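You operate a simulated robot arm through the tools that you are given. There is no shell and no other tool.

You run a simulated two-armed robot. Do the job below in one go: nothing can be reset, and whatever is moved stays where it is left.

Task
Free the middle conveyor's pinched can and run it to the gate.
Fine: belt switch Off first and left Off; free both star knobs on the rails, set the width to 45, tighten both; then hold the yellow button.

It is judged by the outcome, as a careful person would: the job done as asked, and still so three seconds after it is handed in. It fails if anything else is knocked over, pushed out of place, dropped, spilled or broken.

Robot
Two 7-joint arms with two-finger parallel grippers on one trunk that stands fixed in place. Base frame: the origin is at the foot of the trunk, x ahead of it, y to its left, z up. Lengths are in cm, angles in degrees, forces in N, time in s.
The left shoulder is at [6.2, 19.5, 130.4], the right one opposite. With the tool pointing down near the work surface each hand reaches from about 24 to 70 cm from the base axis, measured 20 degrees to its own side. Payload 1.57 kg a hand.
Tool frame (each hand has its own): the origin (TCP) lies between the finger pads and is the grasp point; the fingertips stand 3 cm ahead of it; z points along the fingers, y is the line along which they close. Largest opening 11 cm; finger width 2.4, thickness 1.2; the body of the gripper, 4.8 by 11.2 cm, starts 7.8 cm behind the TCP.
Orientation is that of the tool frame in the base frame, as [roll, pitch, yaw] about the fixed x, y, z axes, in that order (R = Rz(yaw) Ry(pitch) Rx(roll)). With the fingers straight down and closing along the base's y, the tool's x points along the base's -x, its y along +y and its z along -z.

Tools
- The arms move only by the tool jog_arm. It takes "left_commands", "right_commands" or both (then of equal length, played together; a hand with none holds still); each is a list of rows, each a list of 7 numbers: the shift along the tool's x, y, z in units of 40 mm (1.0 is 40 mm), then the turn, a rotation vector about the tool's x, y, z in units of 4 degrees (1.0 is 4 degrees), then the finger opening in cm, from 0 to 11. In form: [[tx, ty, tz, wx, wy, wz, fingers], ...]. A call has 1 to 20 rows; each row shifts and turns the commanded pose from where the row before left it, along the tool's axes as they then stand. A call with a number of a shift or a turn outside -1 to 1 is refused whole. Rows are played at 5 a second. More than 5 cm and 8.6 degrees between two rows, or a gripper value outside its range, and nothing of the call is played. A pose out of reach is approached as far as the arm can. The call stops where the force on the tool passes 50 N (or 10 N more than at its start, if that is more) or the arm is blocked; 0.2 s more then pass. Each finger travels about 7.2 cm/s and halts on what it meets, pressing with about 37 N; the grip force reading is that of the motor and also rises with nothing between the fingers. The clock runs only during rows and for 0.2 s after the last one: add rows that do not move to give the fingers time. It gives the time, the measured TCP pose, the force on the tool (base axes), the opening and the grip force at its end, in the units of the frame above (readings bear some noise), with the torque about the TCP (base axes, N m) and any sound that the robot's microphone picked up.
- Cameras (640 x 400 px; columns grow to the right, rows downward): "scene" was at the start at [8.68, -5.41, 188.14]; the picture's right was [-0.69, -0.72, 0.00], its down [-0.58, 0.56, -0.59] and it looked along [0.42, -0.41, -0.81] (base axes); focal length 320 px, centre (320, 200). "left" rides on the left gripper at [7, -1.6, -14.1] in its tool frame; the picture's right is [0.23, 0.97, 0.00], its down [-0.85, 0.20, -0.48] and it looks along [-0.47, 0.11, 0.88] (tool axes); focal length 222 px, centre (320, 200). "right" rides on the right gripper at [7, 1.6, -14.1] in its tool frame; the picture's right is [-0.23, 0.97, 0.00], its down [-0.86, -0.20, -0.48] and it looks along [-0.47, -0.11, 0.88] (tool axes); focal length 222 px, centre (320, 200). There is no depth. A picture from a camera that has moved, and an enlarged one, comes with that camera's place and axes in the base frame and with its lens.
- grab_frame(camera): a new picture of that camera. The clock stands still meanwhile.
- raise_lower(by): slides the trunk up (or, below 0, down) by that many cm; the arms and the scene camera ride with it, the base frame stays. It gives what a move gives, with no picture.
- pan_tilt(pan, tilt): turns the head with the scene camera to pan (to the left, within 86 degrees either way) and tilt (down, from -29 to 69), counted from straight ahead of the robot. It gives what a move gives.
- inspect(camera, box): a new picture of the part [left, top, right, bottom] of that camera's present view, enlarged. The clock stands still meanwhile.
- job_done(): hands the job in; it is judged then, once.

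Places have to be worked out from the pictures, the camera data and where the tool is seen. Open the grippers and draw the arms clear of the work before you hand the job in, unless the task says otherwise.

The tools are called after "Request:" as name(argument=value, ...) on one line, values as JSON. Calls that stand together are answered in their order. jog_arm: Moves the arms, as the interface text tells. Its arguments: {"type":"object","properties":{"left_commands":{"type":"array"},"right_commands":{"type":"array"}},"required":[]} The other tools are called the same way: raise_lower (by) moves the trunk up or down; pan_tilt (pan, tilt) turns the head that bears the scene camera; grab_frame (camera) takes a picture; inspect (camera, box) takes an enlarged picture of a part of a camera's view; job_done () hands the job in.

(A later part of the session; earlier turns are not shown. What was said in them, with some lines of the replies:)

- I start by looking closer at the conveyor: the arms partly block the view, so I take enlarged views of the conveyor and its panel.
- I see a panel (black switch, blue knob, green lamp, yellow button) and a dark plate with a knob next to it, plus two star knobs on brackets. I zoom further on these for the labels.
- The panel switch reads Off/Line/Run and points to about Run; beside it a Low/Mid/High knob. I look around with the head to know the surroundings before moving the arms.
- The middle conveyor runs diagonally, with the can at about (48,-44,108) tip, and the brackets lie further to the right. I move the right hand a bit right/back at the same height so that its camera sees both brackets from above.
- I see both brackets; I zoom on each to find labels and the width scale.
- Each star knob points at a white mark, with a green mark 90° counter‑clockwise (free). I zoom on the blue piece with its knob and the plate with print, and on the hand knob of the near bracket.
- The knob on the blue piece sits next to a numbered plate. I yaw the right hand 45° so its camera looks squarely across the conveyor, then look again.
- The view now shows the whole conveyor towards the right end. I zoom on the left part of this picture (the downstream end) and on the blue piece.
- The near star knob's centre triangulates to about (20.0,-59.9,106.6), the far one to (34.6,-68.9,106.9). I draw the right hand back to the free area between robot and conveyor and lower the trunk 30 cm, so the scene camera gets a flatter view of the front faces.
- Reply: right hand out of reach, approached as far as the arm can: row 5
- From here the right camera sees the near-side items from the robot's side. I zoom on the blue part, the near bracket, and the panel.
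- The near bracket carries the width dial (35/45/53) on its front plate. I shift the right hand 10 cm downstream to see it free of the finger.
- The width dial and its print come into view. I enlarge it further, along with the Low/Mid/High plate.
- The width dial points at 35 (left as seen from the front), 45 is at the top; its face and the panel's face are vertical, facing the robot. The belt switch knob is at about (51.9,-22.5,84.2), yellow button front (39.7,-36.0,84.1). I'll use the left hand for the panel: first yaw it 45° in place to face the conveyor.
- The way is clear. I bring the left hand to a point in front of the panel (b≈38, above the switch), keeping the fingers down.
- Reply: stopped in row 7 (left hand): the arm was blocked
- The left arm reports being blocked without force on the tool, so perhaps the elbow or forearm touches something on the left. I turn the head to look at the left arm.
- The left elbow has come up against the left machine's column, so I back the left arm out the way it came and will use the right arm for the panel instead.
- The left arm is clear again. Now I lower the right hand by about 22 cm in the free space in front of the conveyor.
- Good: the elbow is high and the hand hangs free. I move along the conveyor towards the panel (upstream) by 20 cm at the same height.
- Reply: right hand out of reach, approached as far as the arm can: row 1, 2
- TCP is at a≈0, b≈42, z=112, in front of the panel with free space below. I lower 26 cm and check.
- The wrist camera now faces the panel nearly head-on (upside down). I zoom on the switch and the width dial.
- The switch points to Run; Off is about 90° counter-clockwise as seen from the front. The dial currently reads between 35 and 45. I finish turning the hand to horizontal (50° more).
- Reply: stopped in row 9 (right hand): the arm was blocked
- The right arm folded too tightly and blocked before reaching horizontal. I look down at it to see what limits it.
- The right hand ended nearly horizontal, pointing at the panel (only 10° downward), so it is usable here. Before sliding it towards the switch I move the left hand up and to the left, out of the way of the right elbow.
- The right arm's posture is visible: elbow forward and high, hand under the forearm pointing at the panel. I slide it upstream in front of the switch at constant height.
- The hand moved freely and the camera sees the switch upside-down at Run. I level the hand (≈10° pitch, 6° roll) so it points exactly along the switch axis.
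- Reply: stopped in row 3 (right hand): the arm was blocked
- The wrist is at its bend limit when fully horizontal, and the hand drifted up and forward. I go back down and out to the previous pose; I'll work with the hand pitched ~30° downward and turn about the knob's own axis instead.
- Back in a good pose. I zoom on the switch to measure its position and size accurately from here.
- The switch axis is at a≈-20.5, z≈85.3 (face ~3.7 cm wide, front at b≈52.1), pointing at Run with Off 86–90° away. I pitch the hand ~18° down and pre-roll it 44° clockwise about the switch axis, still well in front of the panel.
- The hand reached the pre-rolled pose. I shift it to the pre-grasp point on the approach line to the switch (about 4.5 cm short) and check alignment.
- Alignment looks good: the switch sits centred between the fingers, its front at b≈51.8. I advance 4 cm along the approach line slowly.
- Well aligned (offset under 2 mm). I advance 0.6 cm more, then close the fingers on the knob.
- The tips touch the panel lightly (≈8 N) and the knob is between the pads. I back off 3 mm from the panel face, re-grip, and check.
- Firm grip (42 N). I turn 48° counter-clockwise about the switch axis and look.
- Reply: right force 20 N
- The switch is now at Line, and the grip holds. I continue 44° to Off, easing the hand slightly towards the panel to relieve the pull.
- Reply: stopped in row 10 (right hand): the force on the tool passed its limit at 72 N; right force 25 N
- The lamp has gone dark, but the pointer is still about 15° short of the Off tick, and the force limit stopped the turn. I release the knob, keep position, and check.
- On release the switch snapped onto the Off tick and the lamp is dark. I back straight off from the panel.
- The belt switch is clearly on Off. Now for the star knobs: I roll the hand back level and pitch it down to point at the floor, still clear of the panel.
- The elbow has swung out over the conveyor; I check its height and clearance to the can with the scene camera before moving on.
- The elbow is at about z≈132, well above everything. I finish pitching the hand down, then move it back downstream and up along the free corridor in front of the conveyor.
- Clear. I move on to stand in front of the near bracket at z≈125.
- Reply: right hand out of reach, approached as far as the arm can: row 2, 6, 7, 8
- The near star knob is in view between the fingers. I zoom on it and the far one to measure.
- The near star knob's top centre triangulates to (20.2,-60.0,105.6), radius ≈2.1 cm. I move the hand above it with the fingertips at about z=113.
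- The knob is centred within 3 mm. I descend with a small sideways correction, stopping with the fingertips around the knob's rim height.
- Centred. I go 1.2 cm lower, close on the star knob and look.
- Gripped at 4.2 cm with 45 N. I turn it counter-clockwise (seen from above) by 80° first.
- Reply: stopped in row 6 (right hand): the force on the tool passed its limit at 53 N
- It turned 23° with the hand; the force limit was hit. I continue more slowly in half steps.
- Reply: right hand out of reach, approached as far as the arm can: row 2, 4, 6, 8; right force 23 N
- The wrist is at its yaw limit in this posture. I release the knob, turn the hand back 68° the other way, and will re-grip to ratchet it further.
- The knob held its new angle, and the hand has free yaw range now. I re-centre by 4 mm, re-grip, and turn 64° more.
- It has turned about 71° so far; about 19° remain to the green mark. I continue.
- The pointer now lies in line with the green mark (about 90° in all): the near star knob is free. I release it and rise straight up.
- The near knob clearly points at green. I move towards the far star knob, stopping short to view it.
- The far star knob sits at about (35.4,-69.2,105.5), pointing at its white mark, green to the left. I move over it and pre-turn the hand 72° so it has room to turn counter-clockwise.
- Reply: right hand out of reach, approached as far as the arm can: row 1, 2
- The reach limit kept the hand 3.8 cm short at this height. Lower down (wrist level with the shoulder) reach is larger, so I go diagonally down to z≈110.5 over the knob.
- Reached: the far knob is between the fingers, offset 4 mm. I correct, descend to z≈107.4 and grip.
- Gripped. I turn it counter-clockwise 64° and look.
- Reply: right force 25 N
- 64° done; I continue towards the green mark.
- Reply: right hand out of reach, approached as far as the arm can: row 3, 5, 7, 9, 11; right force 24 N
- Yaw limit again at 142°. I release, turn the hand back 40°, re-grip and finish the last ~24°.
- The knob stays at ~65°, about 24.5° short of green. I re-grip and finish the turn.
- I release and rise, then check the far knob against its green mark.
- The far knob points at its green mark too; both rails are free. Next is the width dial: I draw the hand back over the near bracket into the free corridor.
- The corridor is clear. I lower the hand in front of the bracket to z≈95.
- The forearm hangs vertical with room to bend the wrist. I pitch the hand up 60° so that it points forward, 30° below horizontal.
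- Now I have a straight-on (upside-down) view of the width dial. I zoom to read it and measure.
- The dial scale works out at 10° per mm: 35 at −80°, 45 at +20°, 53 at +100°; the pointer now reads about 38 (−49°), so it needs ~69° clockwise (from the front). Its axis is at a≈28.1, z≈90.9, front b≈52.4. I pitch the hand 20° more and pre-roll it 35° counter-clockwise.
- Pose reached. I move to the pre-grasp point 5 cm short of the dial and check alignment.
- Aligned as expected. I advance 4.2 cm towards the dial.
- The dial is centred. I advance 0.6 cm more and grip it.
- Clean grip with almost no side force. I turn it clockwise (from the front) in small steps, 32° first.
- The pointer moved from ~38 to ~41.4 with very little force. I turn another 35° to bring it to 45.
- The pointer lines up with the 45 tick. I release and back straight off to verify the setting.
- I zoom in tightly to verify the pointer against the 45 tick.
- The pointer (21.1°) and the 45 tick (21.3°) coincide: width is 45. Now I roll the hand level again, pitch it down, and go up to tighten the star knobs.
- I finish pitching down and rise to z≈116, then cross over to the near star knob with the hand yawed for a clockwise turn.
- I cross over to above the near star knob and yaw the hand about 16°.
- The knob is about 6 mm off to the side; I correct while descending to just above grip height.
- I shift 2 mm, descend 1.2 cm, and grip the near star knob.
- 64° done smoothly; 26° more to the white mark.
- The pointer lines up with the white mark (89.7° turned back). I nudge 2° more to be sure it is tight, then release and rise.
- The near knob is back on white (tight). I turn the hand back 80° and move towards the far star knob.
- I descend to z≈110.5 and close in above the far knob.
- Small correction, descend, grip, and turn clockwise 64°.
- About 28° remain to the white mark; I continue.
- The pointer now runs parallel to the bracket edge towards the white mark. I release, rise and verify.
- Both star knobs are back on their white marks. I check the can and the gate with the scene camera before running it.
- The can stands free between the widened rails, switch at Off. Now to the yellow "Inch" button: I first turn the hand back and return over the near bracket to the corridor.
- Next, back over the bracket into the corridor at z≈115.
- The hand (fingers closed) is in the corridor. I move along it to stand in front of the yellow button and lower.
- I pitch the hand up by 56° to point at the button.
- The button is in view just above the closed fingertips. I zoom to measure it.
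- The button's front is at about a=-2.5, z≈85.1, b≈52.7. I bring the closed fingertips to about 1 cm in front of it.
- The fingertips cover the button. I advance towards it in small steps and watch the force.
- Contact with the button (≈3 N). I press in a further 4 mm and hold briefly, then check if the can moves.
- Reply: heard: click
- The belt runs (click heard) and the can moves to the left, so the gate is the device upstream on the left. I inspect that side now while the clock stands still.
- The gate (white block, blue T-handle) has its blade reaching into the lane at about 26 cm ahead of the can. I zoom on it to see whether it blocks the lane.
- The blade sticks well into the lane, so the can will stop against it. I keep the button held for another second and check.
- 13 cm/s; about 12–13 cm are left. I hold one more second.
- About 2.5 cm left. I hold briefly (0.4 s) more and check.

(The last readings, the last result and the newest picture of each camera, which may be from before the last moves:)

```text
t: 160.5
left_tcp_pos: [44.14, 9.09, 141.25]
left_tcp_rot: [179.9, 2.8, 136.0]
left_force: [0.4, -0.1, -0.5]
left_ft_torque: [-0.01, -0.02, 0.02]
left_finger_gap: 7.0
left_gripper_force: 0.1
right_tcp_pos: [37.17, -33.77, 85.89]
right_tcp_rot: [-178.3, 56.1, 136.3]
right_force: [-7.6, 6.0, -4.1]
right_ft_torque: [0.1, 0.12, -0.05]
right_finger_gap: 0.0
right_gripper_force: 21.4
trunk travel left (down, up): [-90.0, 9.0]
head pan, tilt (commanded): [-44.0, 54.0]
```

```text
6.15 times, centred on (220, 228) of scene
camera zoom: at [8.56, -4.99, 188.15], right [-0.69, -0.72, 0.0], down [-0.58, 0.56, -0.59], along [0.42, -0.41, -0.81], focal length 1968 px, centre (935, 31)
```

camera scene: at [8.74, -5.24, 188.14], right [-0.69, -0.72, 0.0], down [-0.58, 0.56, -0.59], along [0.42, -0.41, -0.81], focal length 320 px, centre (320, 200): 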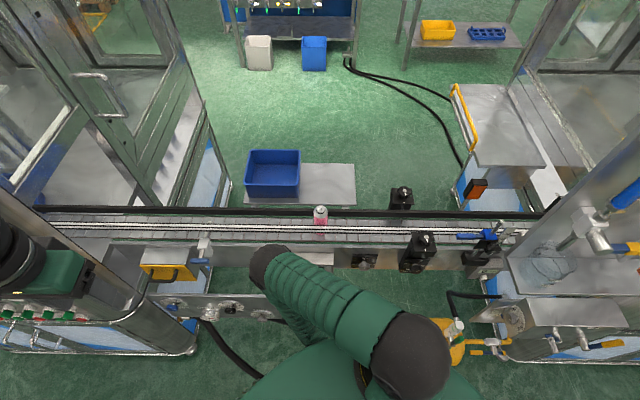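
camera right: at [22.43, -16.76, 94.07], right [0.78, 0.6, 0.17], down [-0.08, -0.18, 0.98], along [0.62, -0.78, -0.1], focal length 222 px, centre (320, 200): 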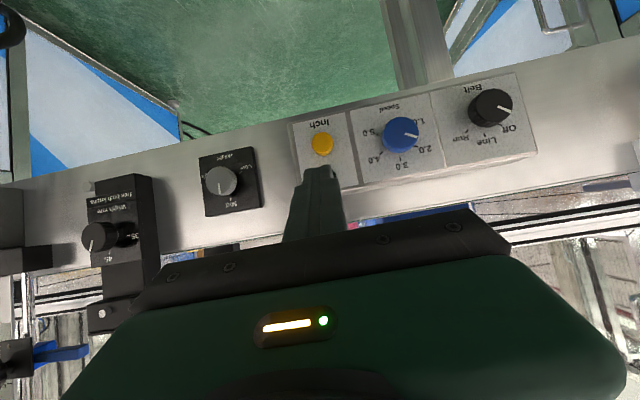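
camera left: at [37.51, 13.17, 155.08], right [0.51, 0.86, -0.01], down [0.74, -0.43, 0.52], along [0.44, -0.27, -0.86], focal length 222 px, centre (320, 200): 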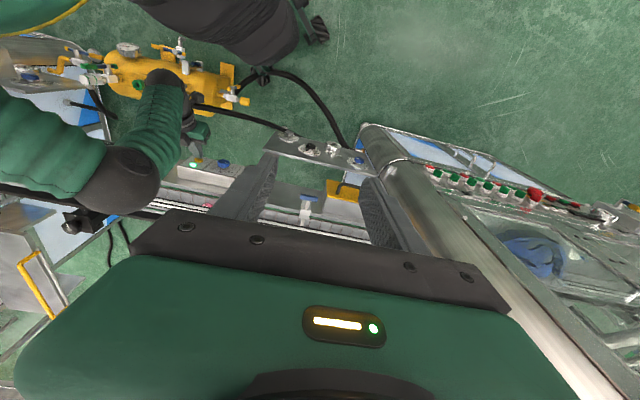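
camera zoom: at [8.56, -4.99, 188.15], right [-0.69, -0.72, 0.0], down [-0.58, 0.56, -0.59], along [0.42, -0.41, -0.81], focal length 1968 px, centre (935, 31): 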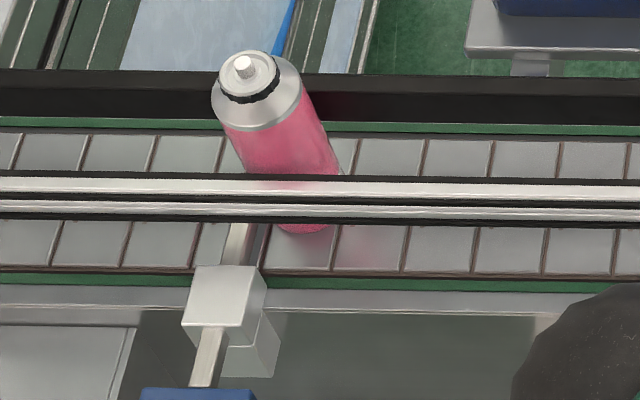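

The can moved only 2.6 cm in that interval, so it seems to have met the blade. I hold 0.4 s more to confirm that it no longer moves.

Request:
jog_arm(right_commands=[[0, 0, 0, 0, 0, 0, 0]])

Request:
inspect(camera="scene", box=[180, 195, 260, 260])

```text
t: 160.9
left_tcp_pos: [44.14, 9.16, 141.25]
left_tcp_rot: [179.9, 2.7, 136.0]
left_force: [1.2, -0.2, 0.5]
left_ft_torque: [-0.03, 0.01, -0.03]
left_finger_gap: 6.99
left_gripper_force: 0.1
right_tcp_pos: [37.08, -33.59, 85.82]
right_tcp_rot: [-178.4, 56.1, 136.3]
right_force: [-6.4, 5.7, -3.5]
right_ft_torque: [0.08, 0.11, -0.02]
right_finger_gap: 0.0
right_gripper_force: 21.4
trunk travel left (down, up): [-90.0, 9.0]
head pan, tilt (commanded): [-44.0, 54.0]
```

```text
6.15 times, centred on (220, 228) of scene
camera zoom: at [8.56, -4.99, 188.15], right [-0.69, -0.72, 0.0], down [-0.58, 0.56, -0.59], along [0.42, -0.41, -0.81], focal length 1968 px, centre (935, 31)
```

zoom: 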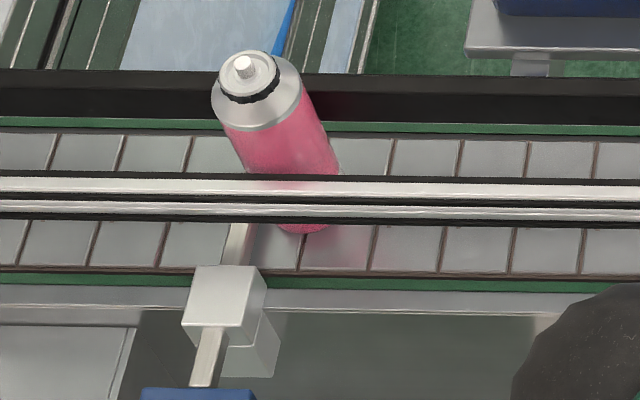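

The belt slats moved but the can stayed: it rests against the gate. I release the button by backing straight off.

Request:
jog_arm(right_commands=[[0.139, 0, -0.208, 0, 0, 0, 0], [0.174, 0, -0.26, 0, 0, 0, 0], [0.174, 0, -0.26, 0, 0, 0, 0], [0.174, 0, -0.26, 0, 0, 0, 0]])

Request:
inspect(camera="scene", box=[180, 195, 260, 260])

Request:
grab_frame(camera="right")

```text
t: 161.9
left_tcp_pos: [44.2, 9.01, 141.32]
left_tcp_rot: [179.9, 2.6, 136.0]
left_force: [-1.3, -0.4, 0.3]
left_ft_torque: [0.0, 0.03, -0.02]
left_finger_gap: 7.0
left_gripper_force: 0.1
right_tcp_pos: [33.95, -30.2, 85.82]
right_tcp_rot: [-178.4, 56.2, 136.3]
right_force: [-0.1, -0.4, -1.1]
right_ft_torque: [-0.01, 0.01, 0.02]
right_finger_gap: 0.0
right_gripper_force: 21.0
trunk travel left (down, up): [-90.0, 9.0]
head pan, tilt (commanded): [-44.0, 54.0]
```

```text
6.15 times, centred on (220, 228) of scene
camera zoom: at [8.7, -5.07, 188.15], right [-0.69, -0.72, 0.0], down [-0.58, 0.56, -0.59], along [0.42, -0.41, -0.81], focal length 1968 px, centre (935, 31)
```

zoom: 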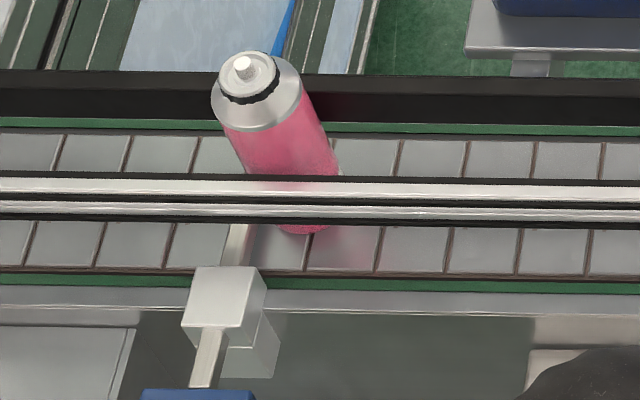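

```text
taken
camera right: at [24.08, -18.12, 87.92], right [0.78, 0.6, 0.17], down [-0.08, -0.18, 0.98], along [0.62, -0.78, -0.1], focal length 222 px, centre (320, 200)
```

right: 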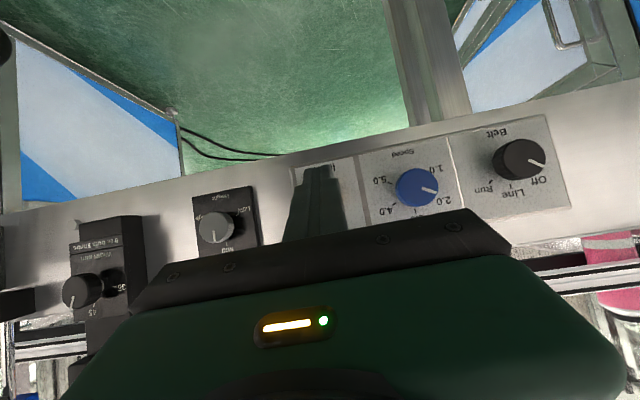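

The button is released. I verify the switch, dial and both star knobs, and that the belt has stopped.

Request:
inspect(camera="right", box=[470, 120, 580, 220])

Request:
inspect(camera="right", box=[50, 210, 160, 330])

Request:
inspect(camera="scene", box=[330, 170, 450, 290])

```text
4.00 times, centred on (525, 170) of right
camera zoom: at [24.08, -18.12, 87.92], right [0.78, 0.6, 0.17], down [-0.08, -0.18, 0.98], along [0.62, -0.78, -0.1], focal length 888 px, centre (-500, 320)
```

zoom: 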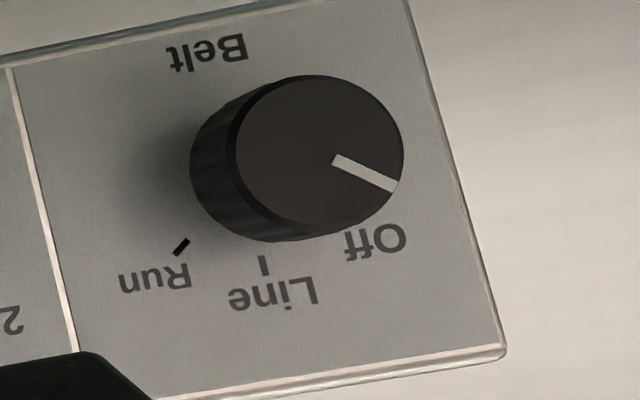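

```text
3.33 times, centred on (105, 270) of right
camera zoom: at [24.08, -18.12, 87.92], right [0.78, 0.6, 0.17], down [-0.08, -0.18, 0.98], along [0.62, -0.78, -0.1], focal length 740 px, centre (1037, -33)
```

zoom: 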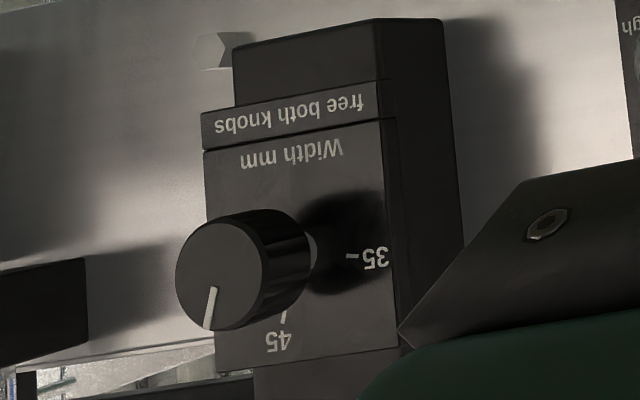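

```text
3.33 times, centred on (390, 230) of scene
camera zoom: at [8.7, -5.07, 188.15], right [-0.69, -0.72, 0.0], down [-0.58, 0.56, -0.59], along [0.42, -0.41, -0.81], focal length 1066 px, centre (87, 100)
```

zoom: 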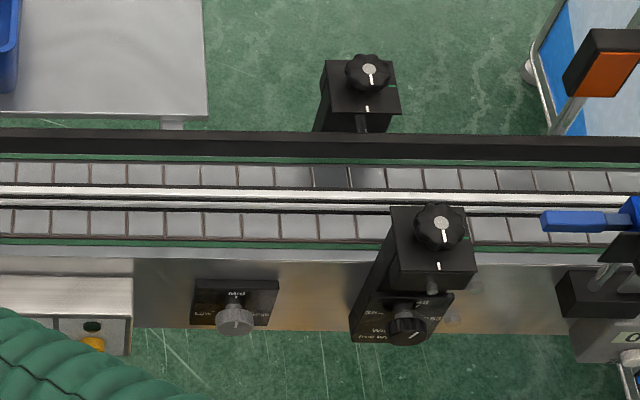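

Everything reads as wanted: switch Off, width 45, both star knobs on white, lamp dark, can at the gate. I now retract the right arm: pitch down, rise, and open the gripper away from the work.

Request:
jog_arm(right_commands=[[0, 0, 0, 0, 1, 0, 0], [0, 0, 0, 0, 1, 0, 0], [0, 0, 0, 0, 1, 0, 0], [0, 0, 0, 0, 1, 0, 0], [0, 0, 0, 0, 1, 0, 0], [0, 0, 0, 0, 1, 0, 0], [0, 0, 0, 0, 1, 0, 0], [0, 0, 0, 0, 1, 0, 0], [0, 0, 0, 0, 1, 0, 0], [0, 0, 0, 0, 1, 0, 0], [0, 0, 0, 0, 1, 0, 0], [0, 0, 0, 0, 1, 0, 0], [0, 0, 0, 0, 1, 0, 0], [0, 0, 0, 0, 1, 0, 0]])

Request:
jog_arm(right_commands=[[0.1, -0.6, -0.9, 0, 0, 0, 0], [0.1, -0.6, -0.9, 0, 0, 0, 0], [0.1, -0.6, -0.9, 0, 0, 0, 0], [0.1, -0.6, -0.9, 0, 0, 0, 0], [0.1, -0.6, -0.9, 0, 0, 0, 0], [0.1, -0.6, -0.9, 0, 0, 0, 0], [0.1, -0.6, -0.9, 0, 0, 0, 0]])

Request:
grab_frame(camera="scene")

```text
t: 164.9
left_tcp_pos: [44.28, 8.89, 141.27]
left_tcp_rot: [179.8, 2.6, 135.9]
left_force: [-0.4, -0.5, -0.3]
left_ft_torque: [0.0, -0.03, -0.02]
left_finger_gap: 6.97
left_gripper_force: 0.1
right_tcp_pos: [33.83, -30.47, 85.73]
right_tcp_rot: [-179.1, 0.2, 134.9]
right_force: [0.1, 0.4, -0.1]
right_ft_torque: [0.03, 0.03, 0.02]
right_finger_gap: 0.01
right_gripper_force: 21.9
trunk travel left (down, up): [-90.0, 9.0]
head pan, tilt (commanded): [-44.0, 54.0]
```

```text
t: 166.5
left_tcp_pos: [43.96, 8.88, 141.4]
left_tcp_rot: [179.8, 2.7, 136.0]
left_force: [-0.3, 0.0, 0.3]
left_ft_torque: [0.01, -0.04, -0.02]
left_finger_gap: 6.99
left_gripper_force: 0.1
right_tcp_pos: [19.72, -40.1, 111.24]
right_tcp_rot: [-179.2, 0.2, 135.0]
right_force: [-0.3, -0.4, -0.4]
right_ft_torque: [-0.02, -0.01, 0.03]
right_finger_gap: 0.0
right_gripper_force: 21.5
trunk travel left (down, up): [-90.0, 9.0]
head pan, tilt (commanded): [-44.0, 54.0]
```

```text
taken
camera scene: at [8.28, -5.27, 188.15], right [-0.69, -0.72, 0.0], down [-0.58, 0.56, -0.59], along [0.42, -0.41, -0.81], focal length 320 px, centre (320, 200)
```

scene: 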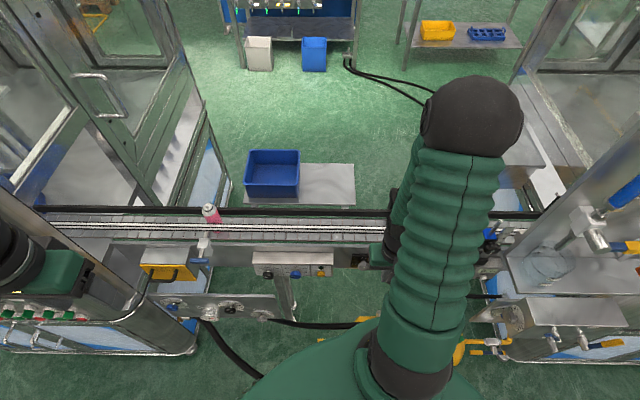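

The can stands at the gate and the arm is clear. I raise the right hand further and open the gripper, then take a last look.

Request:
jog_arm(right_commands=[[0.047, -0.248, -0.85, 0, 0, 0, 3], [0.047, -0.248, -0.85, 0, 0, 0, 6], [0.047, -0.248, -0.85, 0, 0, 0, 9], [0.047, -0.248, -0.85, 0, 0, 0, 11], [0.047, -0.248, -0.85, 0, 0, 0, 11], [0, 0, 0, 0, 0, 0, 11]])

Request:
jog_arm(left_commands=[[0, 0, 0, 0, 0, 0, 9], [0, 0, 0, 0, 0, 0, 11], [0, 0, 0, 0, 0, 0, 11]])

Request:
grab_frame(camera="scene")

Request:
inspect(camera="scene", box=[160, 180, 360, 300])

Request:
grab_frame(camera="right")

```text
t: 167.9
left_tcp_pos: [44.3, 8.95, 141.45]
left_tcp_rot: [179.8, 2.6, 136.0]
left_force: [-0.4, -0.2, -0.2]
left_ft_torque: [-0.04, 0.0, 0.0]
left_finger_gap: 7.0
left_gripper_force: 0.1
right_tcp_pos: [16.22, -42.48, 128.36]
right_tcp_rot: [-179.1, 0.2, 134.8]
right_force: [-0.8, -0.2, 0.1]
right_ft_torque: [0.01, 0.03, 0.0]
right_finger_gap: 11.01
right_gripper_force: 0.1
trunk travel left (down, up): [-90.0, 9.0]
head pan, tilt (commanded): [-44.0, 54.0]
```

```text
t: 168.7
left_tcp_pos: [44.26, 8.8, 141.24]
left_tcp_rot: [179.8, 2.6, 136.0]
left_force: [0.4, 0.2, 0.0]
left_ft_torque: [-0.02, -0.01, -0.05]
left_finger_gap: 10.99
left_gripper_force: 0.0
right_tcp_pos: [16.32, -42.74, 128.25]
right_tcp_rot: [-179.1, 0.1, 134.9]
right_force: [0.1, -0.8, -0.9]
right_ft_torque: [-0.01, -0.03, 0.02]
right_finger_gap: 11.03
right_gripper_force: 0.0
trunk travel left (down, up): [-90.0, 9.0]
head pan, tilt (commanded): [-44.0, 54.0]
```

```text
taken
camera scene: at [8.57, -5.27, 188.15], right [-0.69, -0.72, 0.0], down [-0.58, 0.56, -0.59], along [0.42, -0.41, -0.81], focal length 320 px, centre (320, 200)
```

scene: 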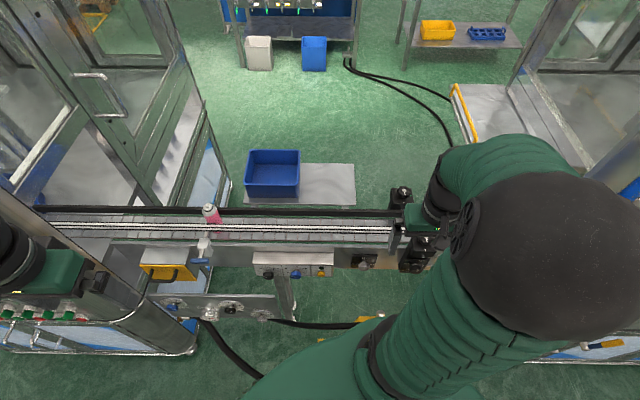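

```text
3.20 times, centred on (260, 240) of scene
camera zoom: at [8.57, -5.27, 188.15], right [-0.69, -0.72, 0.0], down [-0.58, 0.56, -0.59], along [0.42, -0.41, -0.81], focal length 1024 px, centre (512, 72)
```

zoom: 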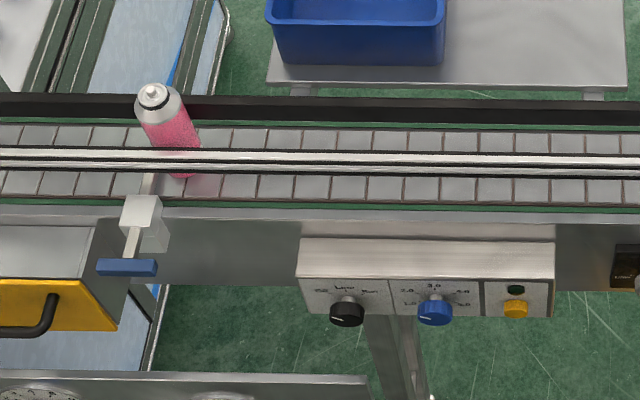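

```text
taken
camera right: at [12.68, -36.37, 142.37], right [0.85, 0.53, -0.01], down [0.47, -0.74, 0.48], along [0.24, -0.42, -0.87], focal length 222 px, centre (320, 200)
```

right: 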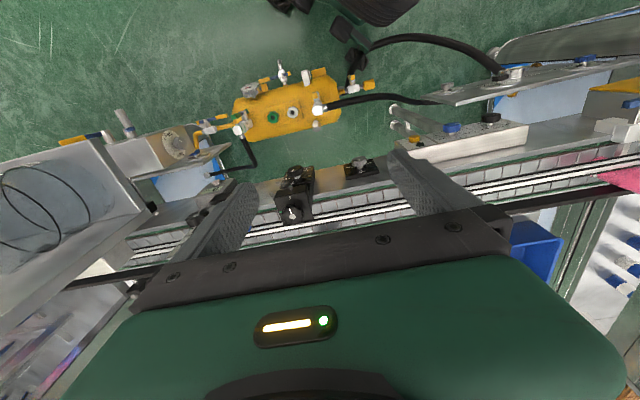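

The belt switch is Off and the lamp dark. Width is at 45, both star knobs are tight, and the can stands upright against the gate. Both hands are open and clear of the work, so I hand the job in.

Request:
job_done()

```text
The job is handed in.
```

The can is freed and now stands upright against the gate, and I've handed the job in.

- **Belt switch:** I turned it from Run to Off first, and it is still Off. The lamp is dark.
- **Star knobs:** I turned both to their green marks to free the rails, and back to their white marks after setting the width.
- **Width:** the dial was at about 38 and now points at the 45 tick.
- **Running the can:** I held the yellow button until the can met the gate blade and stopped moving while the belt still ran, then let go. The can moved to the left: the gate it stopped at is the one with the blue T-handle.

Early on, the left arm stopped against something, possibly the left machine's column, though the hand felt no force. I backed it out and did everything with the right arm. I saw nothing moved or knocked over afterwards. Both grippers are open and clear of the work.
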